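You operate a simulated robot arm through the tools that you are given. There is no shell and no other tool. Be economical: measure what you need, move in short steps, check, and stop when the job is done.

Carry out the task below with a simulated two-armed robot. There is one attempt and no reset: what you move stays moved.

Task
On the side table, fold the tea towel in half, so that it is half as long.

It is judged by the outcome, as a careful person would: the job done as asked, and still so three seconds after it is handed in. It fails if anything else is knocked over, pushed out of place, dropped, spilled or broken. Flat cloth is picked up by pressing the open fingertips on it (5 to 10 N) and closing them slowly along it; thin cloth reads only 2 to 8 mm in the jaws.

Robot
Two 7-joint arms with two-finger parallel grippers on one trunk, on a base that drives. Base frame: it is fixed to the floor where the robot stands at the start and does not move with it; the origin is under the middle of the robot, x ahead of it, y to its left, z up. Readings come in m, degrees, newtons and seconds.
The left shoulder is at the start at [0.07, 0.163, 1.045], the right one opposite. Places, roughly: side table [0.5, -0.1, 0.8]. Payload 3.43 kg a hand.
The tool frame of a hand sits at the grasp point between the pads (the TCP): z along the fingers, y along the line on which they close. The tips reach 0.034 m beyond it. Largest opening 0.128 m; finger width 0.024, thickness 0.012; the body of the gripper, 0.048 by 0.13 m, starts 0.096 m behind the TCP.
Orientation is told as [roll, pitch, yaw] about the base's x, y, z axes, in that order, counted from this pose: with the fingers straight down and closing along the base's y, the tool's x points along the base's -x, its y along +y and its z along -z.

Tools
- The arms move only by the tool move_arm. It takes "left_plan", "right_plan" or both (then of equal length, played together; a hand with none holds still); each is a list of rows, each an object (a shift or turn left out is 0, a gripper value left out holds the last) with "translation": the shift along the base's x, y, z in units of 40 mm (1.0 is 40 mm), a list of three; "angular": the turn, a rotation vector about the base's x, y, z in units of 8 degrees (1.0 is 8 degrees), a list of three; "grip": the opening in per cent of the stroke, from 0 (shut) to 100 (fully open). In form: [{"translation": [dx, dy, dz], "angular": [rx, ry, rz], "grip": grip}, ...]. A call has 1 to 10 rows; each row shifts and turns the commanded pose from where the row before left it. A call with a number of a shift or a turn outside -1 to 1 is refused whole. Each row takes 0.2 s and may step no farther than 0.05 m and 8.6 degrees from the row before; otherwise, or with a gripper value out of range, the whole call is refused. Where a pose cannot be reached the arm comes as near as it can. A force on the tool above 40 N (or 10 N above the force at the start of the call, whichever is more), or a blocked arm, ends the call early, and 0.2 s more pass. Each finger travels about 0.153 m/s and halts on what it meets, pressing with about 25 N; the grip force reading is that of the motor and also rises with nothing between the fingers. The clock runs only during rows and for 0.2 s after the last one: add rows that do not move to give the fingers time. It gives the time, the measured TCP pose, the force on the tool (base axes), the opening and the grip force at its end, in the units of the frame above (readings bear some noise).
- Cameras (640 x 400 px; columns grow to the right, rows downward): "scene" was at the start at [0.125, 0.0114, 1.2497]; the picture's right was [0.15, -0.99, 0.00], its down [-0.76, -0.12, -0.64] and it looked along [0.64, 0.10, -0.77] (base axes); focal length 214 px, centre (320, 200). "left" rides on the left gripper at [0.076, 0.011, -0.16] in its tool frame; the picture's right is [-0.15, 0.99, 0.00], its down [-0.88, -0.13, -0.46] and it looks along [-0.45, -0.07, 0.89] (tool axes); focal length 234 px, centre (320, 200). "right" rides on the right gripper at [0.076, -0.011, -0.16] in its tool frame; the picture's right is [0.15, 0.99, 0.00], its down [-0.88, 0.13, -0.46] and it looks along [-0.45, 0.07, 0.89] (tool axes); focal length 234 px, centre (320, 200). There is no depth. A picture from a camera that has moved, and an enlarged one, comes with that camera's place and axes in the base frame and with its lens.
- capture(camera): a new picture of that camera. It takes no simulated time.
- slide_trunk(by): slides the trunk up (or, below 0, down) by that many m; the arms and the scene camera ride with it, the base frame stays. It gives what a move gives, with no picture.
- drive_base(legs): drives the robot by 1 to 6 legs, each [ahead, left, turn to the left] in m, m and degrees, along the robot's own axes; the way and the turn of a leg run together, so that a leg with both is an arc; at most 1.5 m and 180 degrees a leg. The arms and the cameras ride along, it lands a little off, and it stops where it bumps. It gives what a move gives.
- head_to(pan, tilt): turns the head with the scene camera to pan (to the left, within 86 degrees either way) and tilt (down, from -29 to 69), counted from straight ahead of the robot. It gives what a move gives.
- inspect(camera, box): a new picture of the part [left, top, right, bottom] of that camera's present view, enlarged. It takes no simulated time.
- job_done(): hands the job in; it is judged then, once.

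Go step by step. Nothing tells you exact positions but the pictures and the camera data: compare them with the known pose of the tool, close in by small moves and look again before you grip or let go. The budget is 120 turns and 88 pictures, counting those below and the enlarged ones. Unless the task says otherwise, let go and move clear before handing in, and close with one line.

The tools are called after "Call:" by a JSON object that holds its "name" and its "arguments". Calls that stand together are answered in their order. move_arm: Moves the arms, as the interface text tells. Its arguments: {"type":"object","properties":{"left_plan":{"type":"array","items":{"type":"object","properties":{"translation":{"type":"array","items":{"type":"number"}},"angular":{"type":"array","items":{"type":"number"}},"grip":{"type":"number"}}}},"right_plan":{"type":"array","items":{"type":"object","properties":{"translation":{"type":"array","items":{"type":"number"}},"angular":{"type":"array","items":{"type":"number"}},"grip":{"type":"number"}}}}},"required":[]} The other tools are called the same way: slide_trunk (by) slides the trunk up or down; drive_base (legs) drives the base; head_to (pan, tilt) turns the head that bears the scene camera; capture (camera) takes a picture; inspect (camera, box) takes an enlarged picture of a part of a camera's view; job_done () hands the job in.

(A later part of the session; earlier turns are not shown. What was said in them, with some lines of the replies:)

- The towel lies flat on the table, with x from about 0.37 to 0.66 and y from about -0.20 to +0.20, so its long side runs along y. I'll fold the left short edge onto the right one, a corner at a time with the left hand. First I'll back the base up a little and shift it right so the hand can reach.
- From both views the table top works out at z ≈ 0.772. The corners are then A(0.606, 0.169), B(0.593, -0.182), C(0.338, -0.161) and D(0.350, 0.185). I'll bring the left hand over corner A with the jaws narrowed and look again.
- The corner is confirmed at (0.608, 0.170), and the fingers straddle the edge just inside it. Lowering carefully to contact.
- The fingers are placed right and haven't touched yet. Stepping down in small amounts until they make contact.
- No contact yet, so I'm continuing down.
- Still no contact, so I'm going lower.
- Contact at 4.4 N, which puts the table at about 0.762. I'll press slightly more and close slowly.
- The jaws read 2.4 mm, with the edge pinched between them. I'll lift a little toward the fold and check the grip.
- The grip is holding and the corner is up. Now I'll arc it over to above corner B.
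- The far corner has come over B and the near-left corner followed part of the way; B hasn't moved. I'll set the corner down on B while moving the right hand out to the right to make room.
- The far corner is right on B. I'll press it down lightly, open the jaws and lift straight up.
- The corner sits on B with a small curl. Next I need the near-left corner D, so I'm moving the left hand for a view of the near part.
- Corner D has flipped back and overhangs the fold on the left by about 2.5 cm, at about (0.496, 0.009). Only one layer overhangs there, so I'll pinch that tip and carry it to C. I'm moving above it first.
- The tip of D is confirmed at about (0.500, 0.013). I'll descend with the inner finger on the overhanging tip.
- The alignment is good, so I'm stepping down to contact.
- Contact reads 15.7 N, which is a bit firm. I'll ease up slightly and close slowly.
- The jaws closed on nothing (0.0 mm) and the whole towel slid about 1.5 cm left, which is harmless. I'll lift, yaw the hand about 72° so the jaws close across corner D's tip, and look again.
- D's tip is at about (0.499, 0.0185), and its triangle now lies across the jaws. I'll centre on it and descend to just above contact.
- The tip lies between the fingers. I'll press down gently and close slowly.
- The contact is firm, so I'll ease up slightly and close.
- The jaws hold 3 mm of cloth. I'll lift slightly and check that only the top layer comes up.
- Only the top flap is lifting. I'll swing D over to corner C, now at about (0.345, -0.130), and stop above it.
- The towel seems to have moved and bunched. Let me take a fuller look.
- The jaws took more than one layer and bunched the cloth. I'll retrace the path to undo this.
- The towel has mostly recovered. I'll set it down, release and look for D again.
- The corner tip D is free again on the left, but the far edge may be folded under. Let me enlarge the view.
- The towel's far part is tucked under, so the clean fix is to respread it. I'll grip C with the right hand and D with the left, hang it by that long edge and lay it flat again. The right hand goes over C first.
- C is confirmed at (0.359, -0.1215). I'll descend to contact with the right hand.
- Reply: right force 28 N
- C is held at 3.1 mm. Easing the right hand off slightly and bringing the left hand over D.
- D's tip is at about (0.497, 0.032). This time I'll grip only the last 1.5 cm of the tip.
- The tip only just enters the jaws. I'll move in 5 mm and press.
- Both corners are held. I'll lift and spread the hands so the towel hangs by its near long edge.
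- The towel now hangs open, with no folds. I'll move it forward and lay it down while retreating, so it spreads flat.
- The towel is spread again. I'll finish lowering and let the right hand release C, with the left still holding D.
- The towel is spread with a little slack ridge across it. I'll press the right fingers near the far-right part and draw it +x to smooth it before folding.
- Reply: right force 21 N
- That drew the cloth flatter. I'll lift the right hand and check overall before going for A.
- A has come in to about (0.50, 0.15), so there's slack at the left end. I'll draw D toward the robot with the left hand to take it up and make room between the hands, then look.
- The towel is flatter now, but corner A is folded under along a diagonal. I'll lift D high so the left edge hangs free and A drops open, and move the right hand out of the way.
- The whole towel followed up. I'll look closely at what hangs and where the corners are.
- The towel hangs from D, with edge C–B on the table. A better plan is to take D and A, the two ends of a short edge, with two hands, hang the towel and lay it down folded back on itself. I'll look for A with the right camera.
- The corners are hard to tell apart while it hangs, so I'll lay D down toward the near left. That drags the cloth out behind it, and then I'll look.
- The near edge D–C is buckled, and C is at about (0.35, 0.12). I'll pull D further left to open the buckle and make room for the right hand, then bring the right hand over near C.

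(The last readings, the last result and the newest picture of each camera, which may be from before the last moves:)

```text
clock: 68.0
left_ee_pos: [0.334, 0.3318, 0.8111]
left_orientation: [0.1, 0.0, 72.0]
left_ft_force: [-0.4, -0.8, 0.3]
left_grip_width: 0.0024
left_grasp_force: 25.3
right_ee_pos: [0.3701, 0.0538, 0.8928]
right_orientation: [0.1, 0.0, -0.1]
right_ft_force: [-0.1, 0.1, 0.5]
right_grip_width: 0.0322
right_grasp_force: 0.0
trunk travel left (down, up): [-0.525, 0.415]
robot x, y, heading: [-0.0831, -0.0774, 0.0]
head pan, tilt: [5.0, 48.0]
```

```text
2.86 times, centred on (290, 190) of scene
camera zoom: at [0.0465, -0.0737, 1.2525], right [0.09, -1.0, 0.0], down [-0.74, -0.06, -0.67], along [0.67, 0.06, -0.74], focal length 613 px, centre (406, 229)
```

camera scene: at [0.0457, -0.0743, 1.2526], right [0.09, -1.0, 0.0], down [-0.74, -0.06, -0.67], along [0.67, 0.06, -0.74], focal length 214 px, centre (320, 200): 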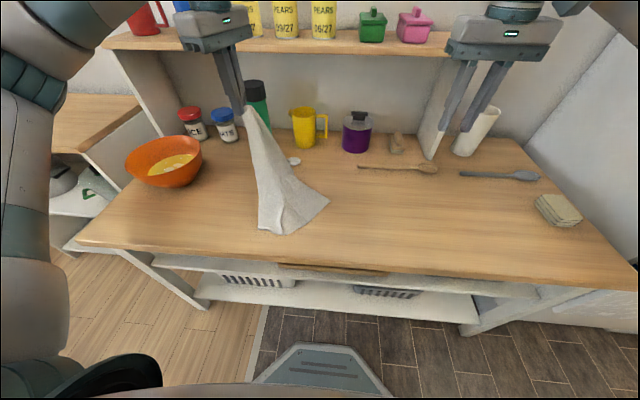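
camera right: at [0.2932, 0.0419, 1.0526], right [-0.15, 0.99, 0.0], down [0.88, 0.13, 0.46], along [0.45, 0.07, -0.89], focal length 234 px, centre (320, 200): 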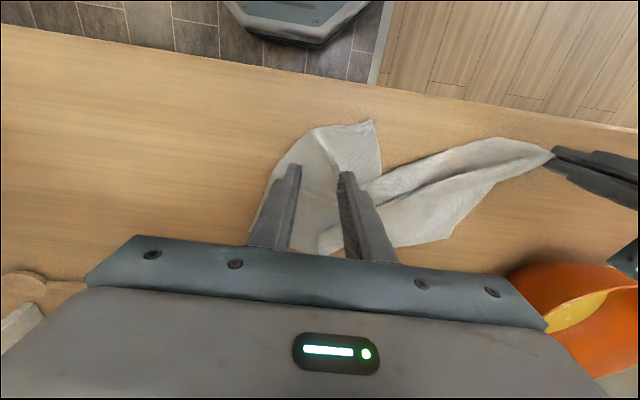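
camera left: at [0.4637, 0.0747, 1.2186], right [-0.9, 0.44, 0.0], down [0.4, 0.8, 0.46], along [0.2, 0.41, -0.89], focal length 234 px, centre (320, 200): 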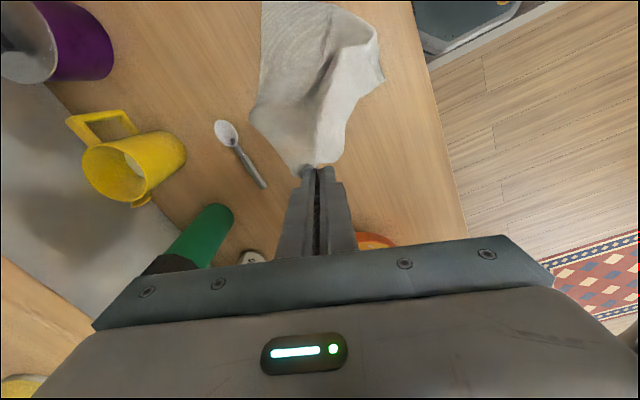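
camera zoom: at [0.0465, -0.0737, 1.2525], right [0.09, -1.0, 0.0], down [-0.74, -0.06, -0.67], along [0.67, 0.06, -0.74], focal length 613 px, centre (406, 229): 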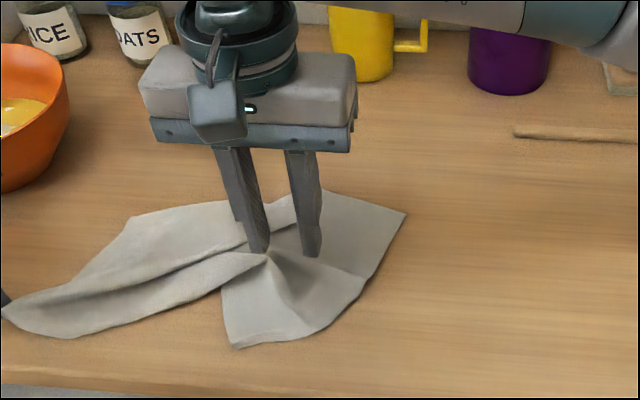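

C is at (0.327, 0.110), with its free edge facing left. I'll lower the right hand onto it.

Call:
{"name": "move_arm", "arguments": {"right_plan": [{"translation": [-0.25, 0.41, -0.7]}, {"translation": [-0.25, 0.41, -0.8]}, {"translation": [-0.25, 0.41, -0.8]}, {"translation": [0, 0, -0.1]}, {}]}}

Call:
{"name": "capture", "arguments": {"camera": "right"}}

```text
clock: 69.2
left_ee_pos: [0.3358, 0.3325, 0.8099]
left_orientation: [0.0, 0.0, 72.0]
left_ft_force: [0.0, -0.3, 0.8]
left_grip_width: 0.002
left_grasp_force: 25.1
right_ee_pos: [0.3395, 0.1034, 0.7971]
right_orientation: [0.0, 0.0, 0.0]
right_ft_force: [-0.1, -0.1, 0.4]
right_grip_width: 0.0319
right_grasp_force: 0.1
trunk travel left (down, up): [-0.525, 0.415]
robot x, y, heading: [-0.0816, -0.0788, 0.0]
head pan, tilt: [5.0, 48.0]
```

```text
18 pictures are left
camera right: at [0.2639, 0.0916, 0.9559], right [-0.15, 0.99, 0.0], down [0.88, 0.13, 0.46], along [0.45, 0.07, -0.89], focal length 234 px, centre (320, 200)
```

right: 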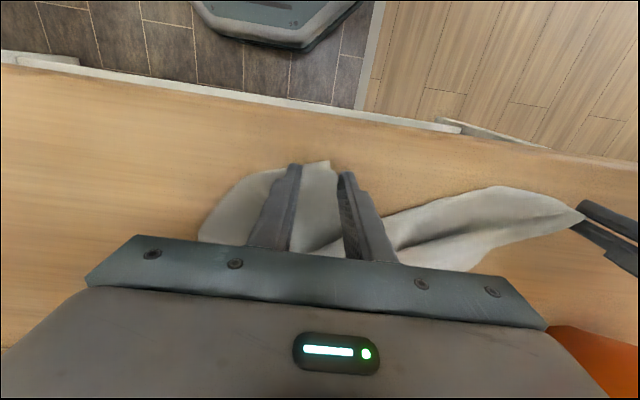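

C's corner lies between the fingers. Pressing and closing slowly.

Call:
{"name": "move_arm", "arguments": {"right_plan": [{"translation": [0, 0, -0.05], "grip": 23}, {"translation": [0, 0, -0.03], "grip": 20}, {"grip": 17}, {"grip": 14}, {"grip": 11}, {"grip": 8}, {"grip": 5}, {"grip": 2}, {"grip": 0}, {}]}}

```text
clock: 71.4
left_ee_pos: [0.3333, 0.3313, 0.8112]
left_orientation: [-0.2, 0.0, 72.0]
left_ft_force: [0.1, -0.6, 0.4]
left_grip_width: 0.0024
left_grasp_force: 25.1
right_ee_pos: [0.3403, 0.1021, 0.7946]
right_orientation: [0.1, -0.1, 0.0]
right_ft_force: [1.6, -0.7, 28.7]
right_grip_width: 0.0022
right_grasp_force: 25.0
trunk travel left (down, up): [-0.525, 0.415]
robot x, y, heading: [-0.0782, -0.0847, 0.0]
head pan, tilt: [5.0, 48.0]
```

Gripped at 2.2 mm. I'll lift and spread both hands so the towel hangs by edge D–C again.

Call:
{"name": "move_arm", "arguments": {"left_plan": [{"translation": [0.42, -0.47, 0.65]}, {"translation": [0.42, -0.47, 0.65]}, {"translation": [0.42, -0.47, 0.65]}, {"translation": [0.42, -0.47, 0.65]}, {"translation": [0.42, -0.47, 0.65]}, {"translation": [0.42, -0.47, 0.65]}, {"translation": [0.42, -0.47, 0.65]}, {"translation": [0.42, -0.47, 0.65]}, {"translation": [0.42, -0.47, 0.65]}, {"translation": [0.42, -0.47, 0.65]}], "right_plan": [{"translation": [0.4, -0.69, 0.69]}, {"translation": [0.4, -0.69, 0.69]}, {"translation": [0.4, -0.69, 0.69]}, {"translation": [0.4, -0.69, 0.69]}, {"translation": [0.4, -0.69, 0.69]}, {"translation": [0.4, -0.69, 0.69]}, {"translation": [0.4, -0.69, 0.69]}, {"translation": [0.4, -0.69, 0.69]}, {"translation": [0.4, -0.69, 0.69]}, {"translation": [0.4, -0.69, 0.69]}]}}

Call:
{"name": "capture", "arguments": {"camera": "scene"}}

```text
clock: 73.6
left_ee_pos: [0.5016, 0.143, 1.0708]
left_orientation: [0.0, -0.1, 72.0]
left_ft_force: [-0.6, 0.0, 0.9]
left_grip_width: 0.0022
left_grasp_force: 25.5
right_ee_pos: [0.4994, -0.1737, 1.0691]
right_orientation: [0.0, 0.0, 0.1]
right_ft_force: [0.1, 1.0, 0.0]
right_grip_width: 0.0022
right_grasp_force: 25.4
trunk travel left (down, up): [-0.525, 0.415]
robot x, y, heading: [-0.0827, -0.0803, 0.0]
head pan, tilt: [5.0, 48.0]
```

```text
17 pictures are left
camera scene: at [0.0457, -0.0748, 1.2525], right [0.09, -1.0, 0.0], down [-0.74, -0.06, -0.67], along [0.67, 0.06, -0.74], focal length 214 px, centre (320, 200)
```

scene: 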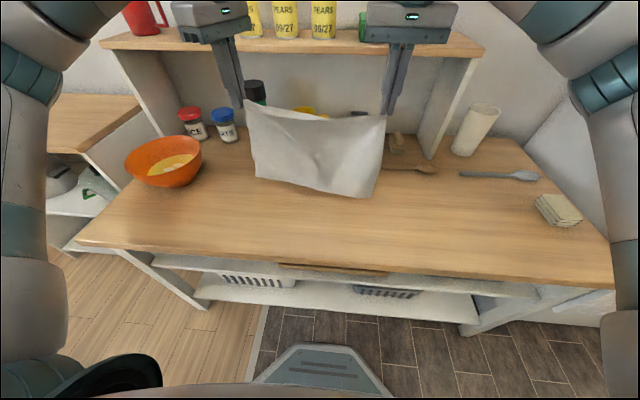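

The towel hangs open again. I'll move forward slowly, let it settle, and check the lower corners.

Call:
{"name": "move_arm", "arguments": {"left_plan": [{"translation": [0.4, 0.05, 0]}, {"translation": [0.5, 0, 0]}, {"translation": [0.6, 0, 0]}, {"translation": [0.5, 0, 0]}, {"translation": [0.3, 0, 0]}, {"translation": [0.2, 0, 0]}, {}, {}, {}, {}], "right_plan": [{"translation": [0.4, -0.05, 0]}, {"translation": [0.5, 0, 0]}, {"translation": [0.6, 0, 0]}, {"translation": [0.5, 0, 0]}, {"translation": [0.3, 0, 0]}, {"translation": [0.2, 0, 0]}, {}, {}, {}, {}]}}

Call:
{"name": "inspect", "arguments": {"camera": "scene", "box": [220, 60, 420, 200]}}

```text
clock: 75.8
left_ee_pos: [0.6032, 0.1463, 1.0698]
left_orientation: [0.0, 0.1, 72.0]
left_ft_force: [-0.3, -0.5, -0.1]
left_grip_width: 0.0023
left_grasp_force: 25.0
right_ee_pos: [0.5999, -0.1747, 1.0708]
right_orientation: [0.0, 0.0, 0.0]
right_ft_force: [0.1, -0.1, -0.2]
right_grip_width: 0.0021
right_grasp_force: 24.8
trunk travel left (down, up): [-0.525, 0.415]
robot x, y, heading: [-0.0795, -0.08, 0.1]
head pan, tilt: [5.0, 48.0]
```

```text
2.86 times, centred on (320, 130) of scene
camera zoom: at [0.0466, -0.0728, 1.2525], right [0.09, -1.0, 0.0], down [-0.74, -0.07, -0.67], along [0.67, 0.06, -0.74], focal length 613 px, centre (320, 400)
```

zoom: 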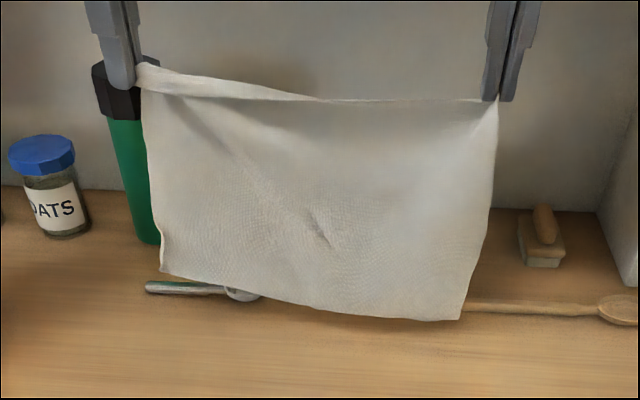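

It's hanging cleanly. I'll lay it down while retreating, so the lower hem trails outward.

Call:
{"name": "move_arm", "arguments": {"left_plan": [{"translation": [-0.5, 0, -0.3]}, {"translation": [-0.6, 0, -0.4]}, {"translation": [-0.7, 0, -0.4]}, {"translation": [-0.7, 0, -0.4]}, {"translation": [-0.7, 0, -0.5]}, {"translation": [-0.7, 0, -0.6]}, {"translation": [-0.7, 0, -0.7]}, {"translation": [-0.6, 0, -0.8]}, {"translation": [-0.5, 0, -0.8]}, {"translation": [-0.4, 0, -0.8]}], "right_plan": [{"translation": [-0.5, 0, -0.3]}, {"translation": [-0.6, 0, -0.4]}, {"translation": [-0.7, 0, -0.4]}, {"translation": [-0.7, 0, -0.4]}, {"translation": [-0.7, 0, -0.5]}, {"translation": [-0.7, 0, -0.6]}, {"translation": [-0.7, 0, -0.7]}, {"translation": [-0.6, 0, -0.8]}, {"translation": [-0.5, 0, -0.8]}, {"translation": [-0.4, 0, -0.8]}]}}

Call:
{"name": "inspect", "arguments": {"camera": "scene", "box": [220, 130, 420, 260]}}

```text
clock: 78.0
left_ee_pos: [0.36, 0.1465, 0.8436]
left_orientation: [-0.1, 0.0, 72.1]
left_ft_force: [0.5, -0.8, -0.8]
left_grip_width: 0.0025
left_grasp_force: 25.3
right_ee_pos: [0.3562, -0.1747, 0.8412]
right_orientation: [-0.1, 0.0, 0.1]
right_ft_force: [0.9, -0.2, -0.2]
right_grip_width: 0.0019
right_grasp_force: 25.5
trunk travel left (down, up): [-0.525, 0.415]
robot x, y, heading: [-0.0823, -0.0789, 0.1]
head pan, tilt: [5.0, 48.0]
```

```text
3.08 times, centred on (320, 195) of scene
camera zoom: at [0.0467, -0.0727, 1.2526], right [0.09, -1.0, 0.0], down [-0.74, -0.07, -0.67], along [0.67, 0.06, -0.74], focal length 660 px, centre (320, 215)
```

zoom: 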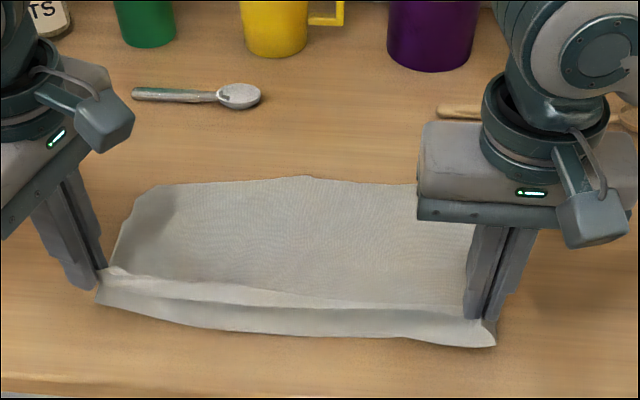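

This lay went well, with the far hem straight. I'll finish lowering and let the right hand release C and rise clear, keeping D in the left.

Call:
{"name": "move_arm", "arguments": {"left_plan": [{"translation": [-0.4, 0, -0.5]}, {"translation": [-0.35, 0, -0.45]}, {"translation": [-0.1, 0, -0.1]}, {}, {}, {}, {}, {}, {}, {}], "right_plan": [{"translation": [-0.4, 0, -0.5]}, {"translation": [-0.3, 0, -0.45]}, {"translation": [-0.05, 0, -0.12]}, {"grip": 4}, {"grip": 8}, {"grip": 12}, {}, {"translation": [0, 0, 0.4]}, {"translation": [0, 0, 0.9]}, {"translation": [0.3, 0.3, 0.9]}]}}

Call:
{"name": "move_arm", "arguments": {"right_plan": [{"translation": [0.7, 0.7, 0], "angular": [0, 0, 1], "grip": 22}, {"translation": [0.7, 0.8, 0], "angular": [0, 0, 1]}, {"translation": [0.5, 1, 0], "angular": [0, 0, 1]}, {"translation": [0.5, 1, 0], "angular": [0, 0, 1]}, {"translation": [0.5, 1, 0], "angular": [0, 0, 1]}, {"translation": [0.4, 1, 0], "angular": [0, 0, 0.6]}, {"translation": [0.2, 0.8, 0]}, {}]}}

Call:
{"name": "capture", "arguments": {"camera": "right"}}

Call:
{"name": "inspect", "arguments": {"camera": "scene", "box": [220, 130, 420, 260]}}

```text
clock: 80.2
left_ee_pos: [0.3255, 0.1467, 0.8007]
left_orientation: [0.0, 0.1, 72.0]
left_ft_force: [-1.3, 0.0, -0.2]
left_grip_width: 0.0026
left_grasp_force: 24.9
right_ee_pos: [0.3389, -0.162, 0.8874]
right_orientation: [0.0, 0.0, 0.0]
right_ft_force: [-0.1, 0.5, 0.7]
right_grip_width: 0.0154
right_grasp_force: 0.1
trunk travel left (down, up): [-0.525, 0.415]
robot x, y, heading: [-0.0805, -0.0758, 0.1]
head pan, tilt: [5.0, 48.0]
```

```text
clock: 82.0
left_ee_pos: [0.325, 0.1462, 0.8014]
left_orientation: [-0.1, 0.0, 72.0]
left_ft_force: [-0.5, 0.1, 0.5]
left_grip_width: 0.0027
left_grasp_force: 24.7
right_ee_pos: [0.4786, 0.0903, 0.8851]
right_orientation: [0.0, 0.1, 44.8]
right_ft_force: [0.5, -0.5, 0.1]
right_grip_width: 0.0284
right_grasp_force: 0.0
trunk travel left (down, up): [-0.525, 0.415]
robot x, y, heading: [-0.0761, -0.0811, 0.0]
head pan, tilt: [5.0, 48.0]
```

```text
14 pictures are left
camera right: at [0.4319, 0.0277, 1.0449], right [-0.8, 0.6, 0.0], down [0.53, 0.71, 0.46], along [0.27, 0.37, -0.89], focal length 234 px, centre (320, 200)
```

right: 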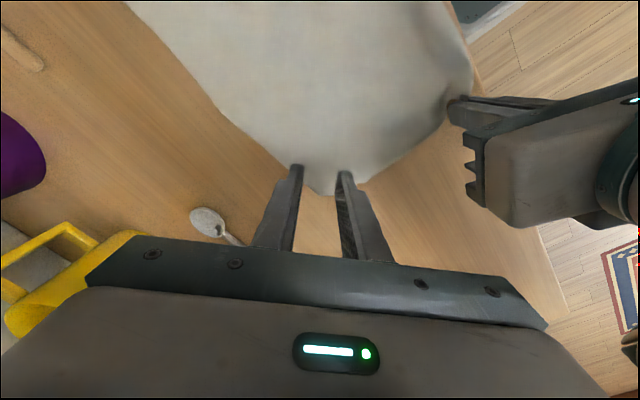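

```text
3.08 times, centred on (320, 195) of scene
camera zoom: at [0.0466, -0.0734, 1.2525], right [0.09, -1.0, 0.0], down [-0.74, -0.06, -0.67], along [0.67, 0.06, -0.74], focal length 660 px, centre (320, 215)
```

zoom: 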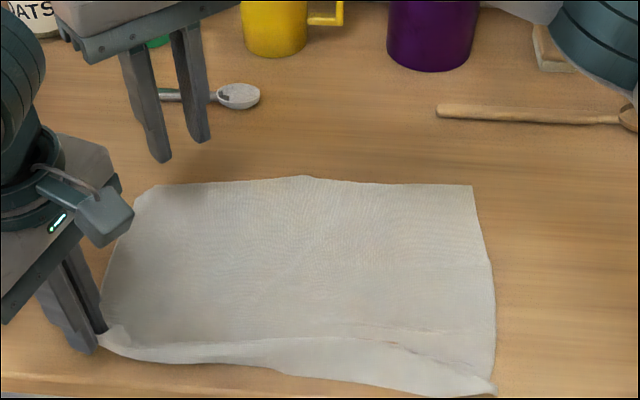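

The towel lies very flat, with A's tip at about (0.497, 0.151). I'll move the right hand so its jaws straddle the tip, just above the surface.

Call:
{"name": "move_arm", "arguments": {"right_plan": [{"translation": [0.1, 0.45, -0.6]}, {"translation": [0.1, 0.45, -0.7]}, {"translation": [0.09, 0.44, -0.7]}, {"translation": [0, 0, -0.15]}, {}]}}

Call:
{"name": "capture", "arguments": {"camera": "right"}}

```text
clock: 83.2
left_ee_pos: [0.324, 0.1465, 0.8003]
left_orientation: [-0.1, 0.0, 72.0]
left_ft_force: [-0.7, 0.0, 0.6]
left_grip_width: 0.0024
left_grasp_force: 24.9
right_ee_pos: [0.4887, 0.1435, 0.7994]
right_orientation: [0.0, 0.0, 44.9]
right_ft_force: [-0.6, 0.2, 0.3]
right_grip_width: 0.0281
right_grasp_force: 0.1
trunk travel left (down, up): [-0.525, 0.415]
robot x, y, heading: [-0.0823, -0.0809, 0.0]
head pan, tilt: [5.0, 48.0]
```

```text
12 pictures are left
camera right: at [0.4433, 0.0814, 0.9593], right [-0.8, 0.6, 0.0], down [0.53, 0.71, 0.46], along [0.27, 0.36, -0.89], focal length 234 px, centre (320, 200)
```

right: 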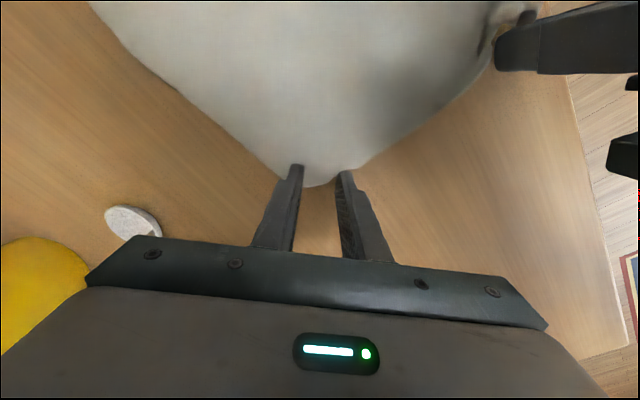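

The tip is between the jaws. I'll move in 5 mm, press and close slowly.

Call:
{"name": "move_arm", "arguments": {"right_plan": [{"translation": [-0.1, -0.1, 0]}, {"translation": [0, 0, -0.08], "grip": 20}, {"translation": [0, 0, -0.05], "grip": 18}, {"grip": 15}, {"grip": 12}, {"grip": 9}, {"grip": 6}, {"grip": 3}, {"grip": 0}, {}]}}

```text
clock: 85.4
left_ee_pos: [0.3243, 0.146, 0.8015]
left_orientation: [-0.2, 0.0, 72.0]
left_ft_force: [-0.7, -0.3, -0.4]
left_grip_width: 0.0025
left_grasp_force: 24.9
right_ee_pos: [0.4844, 0.1397, 0.7977]
right_orientation: [0.0, -0.2, 44.8]
right_ft_force: [-1.2, 0.3, 12.2]
right_grip_width: 0.0018
right_grasp_force: 25.3
trunk travel left (down, up): [-0.525, 0.415]
robot x, y, heading: [-0.0813, -0.0814, -0.1]
head pan, tilt: [5.0, 48.0]
```

Jaws read 1.8 mm, so A seems held. I'll lift both hands slightly, draw A outward to take up slack, and check.

Call:
{"name": "move_arm", "arguments": {"left_plan": [{"translation": [0, -0.1, 0.4]}, {"translation": [0, -0.2, 0.5]}, {"translation": [0, -0.2, 0.3]}, {}], "right_plan": [{"translation": [0.2, -0.1, 0.4]}, {"translation": [0.4, -0.2, 0.5]}, {"translation": [0.4, -0.2, 0.3]}, {}]}}

Call:
{"name": "inspect", "arguments": {"camera": "scene", "box": [220, 110, 420, 260]}}

```text
clock: 86.4
left_ee_pos: [0.3253, 0.1258, 0.8485]
left_orientation: [0.0, 0.1, 72.1]
left_ft_force: [2.4, 0.6, -0.7]
left_grip_width: 0.0027
left_grasp_force: 25.5
right_ee_pos: [0.5259, 0.1212, 0.8439]
right_orientation: [0.1, 0.2, 45.0]
right_ft_force: [-2.8, -0.5, 0.5]
right_grip_width: 0.0016
right_grasp_force: 24.7
trunk travel left (down, up): [-0.525, 0.415]
robot x, y, heading: [-0.0803, -0.0819, -0.2]
head pan, tilt: [5.0, 48.0]
```

```text
2.67 times, centred on (320, 185) of scene
camera zoom: at [0.0463, -0.0723, 1.2525], right [0.09, -1.0, 0.0], down [-0.74, -0.07, -0.67], along [0.67, 0.06, -0.74], focal length 572 px, centre (320, 240)
```

zoom: 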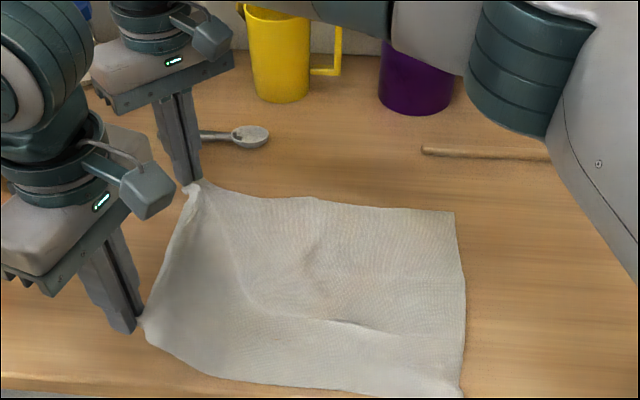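

Both short-edge corners are held and the edge is taut. Now I'll arc both hands together over to the right.

Call:
{"name": "move_arm", "arguments": {"left_plan": [{"translation": [0.05, -0.9, 0.7]}, {"translation": [0, -0.95, 0.45]}, {"translation": [0, -0.95, 0.15]}, {"translation": [0, -0.95, -0.1]}, {"translation": [0, -0.95, -0.35]}, {"translation": [0, -0.95, -0.45]}, {"translation": [0, -0.85, -0.45]}, {}], "right_plan": [{"translation": [0, -0.9, 0.7]}, {"translation": [0, -0.95, 0.45]}, {"translation": [0, -0.95, 0.15]}, {"translation": [0, -0.95, -0.1]}, {"translation": [0, -0.95, -0.35]}, {"translation": [0, -0.95, -0.45]}, {"translation": [0, -0.85, -0.45]}, {}]}}

Call:
{"name": "inspect", "arguments": {"camera": "scene", "box": [240, 120, 440, 270]}}

```text
clock: 88.2
left_ee_pos: [0.328, -0.134, 0.8474]
left_orientation: [0.0, 0.1, 72.2]
left_ft_force: [1.5, 1.1, 0.2]
left_grip_width: 0.0023
left_grasp_force: 24.7
right_ee_pos: [0.5256, -0.1391, 0.8401]
right_orientation: [-0.1, 0.0, 44.9]
right_ft_force: [-1.0, 0.1, 0.4]
right_grip_width: 0.0017
right_grasp_force: 25.4
trunk travel left (down, up): [-0.525, 0.415]
robot x, y, heading: [-0.0827, -0.0806, 0.1]
head pan, tilt: [5.0, 48.0]
```

```text
2.67 times, centred on (340, 195) of scene
camera zoom: at [0.0463, -0.0714, 1.2525], right [0.09, -1.0, 0.0], down [-0.74, -0.07, -0.67], along [0.67, 0.06, -0.74], focal length 572 px, centre (267, 213)
```

zoom: 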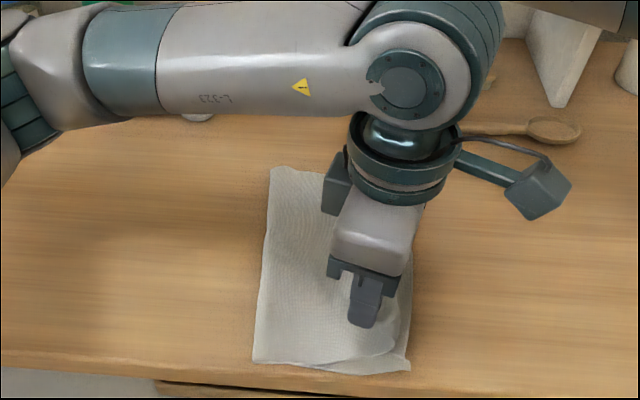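

The fold came over cleanly. I'll set both corners down near the right edge, release and lift.

Call:
{"name": "move_arm", "arguments": {"left_plan": [{"translation": [0, -0.4, -0.4]}, {"translation": [0, -0.35, -0.4]}, {"translation": [0, -0.1, -0.3]}, {"translation": [0, 0, -0.1]}, {"grip": 4}, {"grip": 8}, {"grip": 12}, {}, {"translation": [0, 0, 0.4]}, {"translation": [0, 0, 0.8]}], "right_plan": [{"translation": [0, -0.4, -0.35]}, {"translation": [0, -0.35, -0.35]}, {"translation": [0, -0.1, -0.25]}, {"translation": [0, 0, -0.08]}, {"grip": 4}, {"grip": 8}, {"grip": 12}, {}, {"translation": [0, 0, 0.4]}, {"translation": [0, 0, 0.8]}]}}

Call:
{"name": "move_arm", "arguments": {"left_plan": [{"translation": [0, 0, 0.8]}, {"translation": [0, 0.8, 0.7]}, {"translation": [0, 1, 0.5]}, {"translation": [0, 1, 0]}, {"translation": [0, 1, 0]}, {"translation": [0, 1, 0]}, {"translation": [0, 1, 0]}, {"translation": [0, 1, 0]}], "right_plan": [{"translation": [0, 0, 0.8]}, {"translation": [0, -0.3, 0.8]}, {"translation": [0, -0.7, 0.7]}, {"translation": [-0.2, -1, 0]}, {"translation": [-0.2, -1, 0]}, {"translation": [-0.2, -1, 0]}, {"translation": [0, -0.5, 0]}, {}]}}

Call:
{"name": "inspect", "arguments": {"camera": "scene", "box": [260, 130, 420, 260]}}

```text
clock: 90.4
left_ee_pos: [0.3266, -0.1676, 0.8483]
left_orientation: [0.0, 0.0, 72.1]
left_ft_force: [0.7, 0.6, -0.1]
left_grip_width: 0.0155
left_grasp_force: 0.0
right_ee_pos: [0.5253, -0.1737, 0.8488]
right_orientation: [0.0, 0.0, 44.7]
right_ft_force: [-0.2, 0.2, -0.1]
right_grip_width: 0.0155
right_grasp_force: 0.0
trunk travel left (down, up): [-0.525, 0.415]
robot x, y, heading: [-0.0789, -0.0813, 0.1]
head pan, tilt: [5.0, 48.0]
```

```text
clock: 92.2
left_ee_pos: [0.327, 0.1066, 0.9271]
left_orientation: [0.0, 0.0, 71.9]
left_ft_force: [-0.3, 0.3, 1.0]
left_grip_width: 0.0152
left_grasp_force: 0.1
right_ee_pos: [0.5021, -0.3553, 0.9413]
right_orientation: [-0.1, -0.1, 44.8]
right_ft_force: [-0.1, 0.4, 0.8]
right_grip_width: 0.0155
right_grasp_force: 0.0
trunk travel left (down, up): [-0.525, 0.415]
robot x, y, heading: [-0.0786, -0.0764, 0.2]
head pan, tilt: [5.0, 48.0]
```

```text
3.08 times, centred on (340, 195) of scene
camera zoom: at [0.046, -0.0711, 1.2526], right [0.09, -1.0, 0.0], down [-0.74, -0.07, -0.67], along [0.67, 0.06, -0.74], focal length 660 px, centre (258, 215)
```

zoom: 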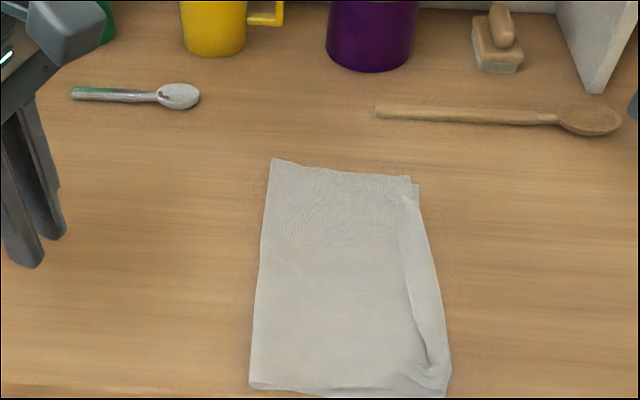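

The towel is folded in half with the hands clear. A closer look at the right edge.

Call:
{"name": "inspect", "arguments": {"camera": "scene", "box": [315, 170, 390, 260]}}

Call:
{"name": "capture", "arguments": {"camera": "scene"}}

```text
4.44 times, centred on (352, 215) of scene
camera zoom: at [0.046, -0.0711, 1.2526], right [0.09, -1.0, 0.0], down [-0.74, -0.07, -0.67], along [0.67, 0.06, -0.74], focal length 953 px, centre (176, 133)
```

zoom: 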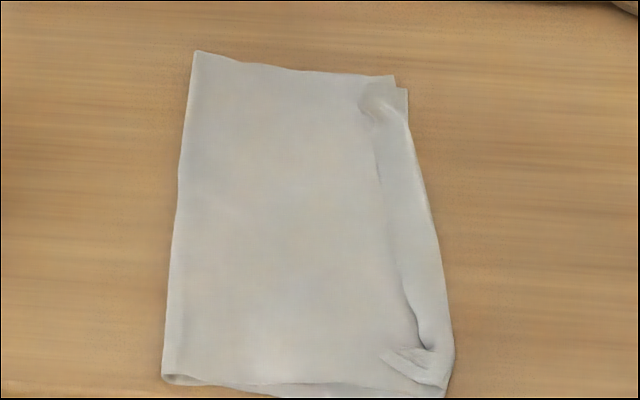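

```text
7 pictures are left
camera scene: at [0.046, -0.0711, 1.2526], right [0.09, -1.0, 0.0], down [-0.74, -0.07, -0.67], along [0.67, 0.06, -0.74], focal length 214 px, centre (320, 200)
```

scene: 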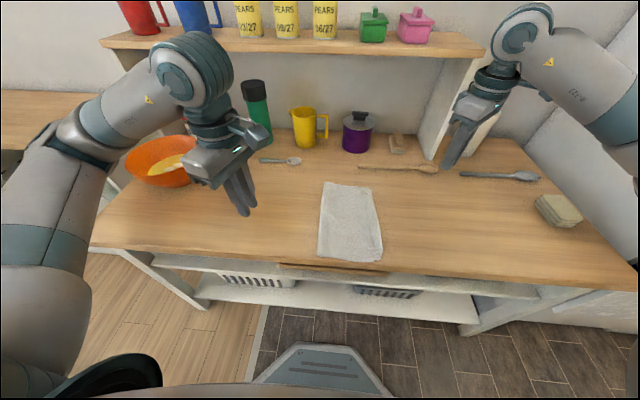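

The tea towel is now half its length, with its short edges nearly together. The hands are clear, and the spoons, bowl and mugs look to be where they were. Handing in.

Call:
{"name": "job_done", "arguments": {}}

```text
The job is handed in.
```

The tea towel is folded in half on the side table: the short edges meet to within about 2 cm, with slight wrinkles along the right edge. Nothing else was disturbed.
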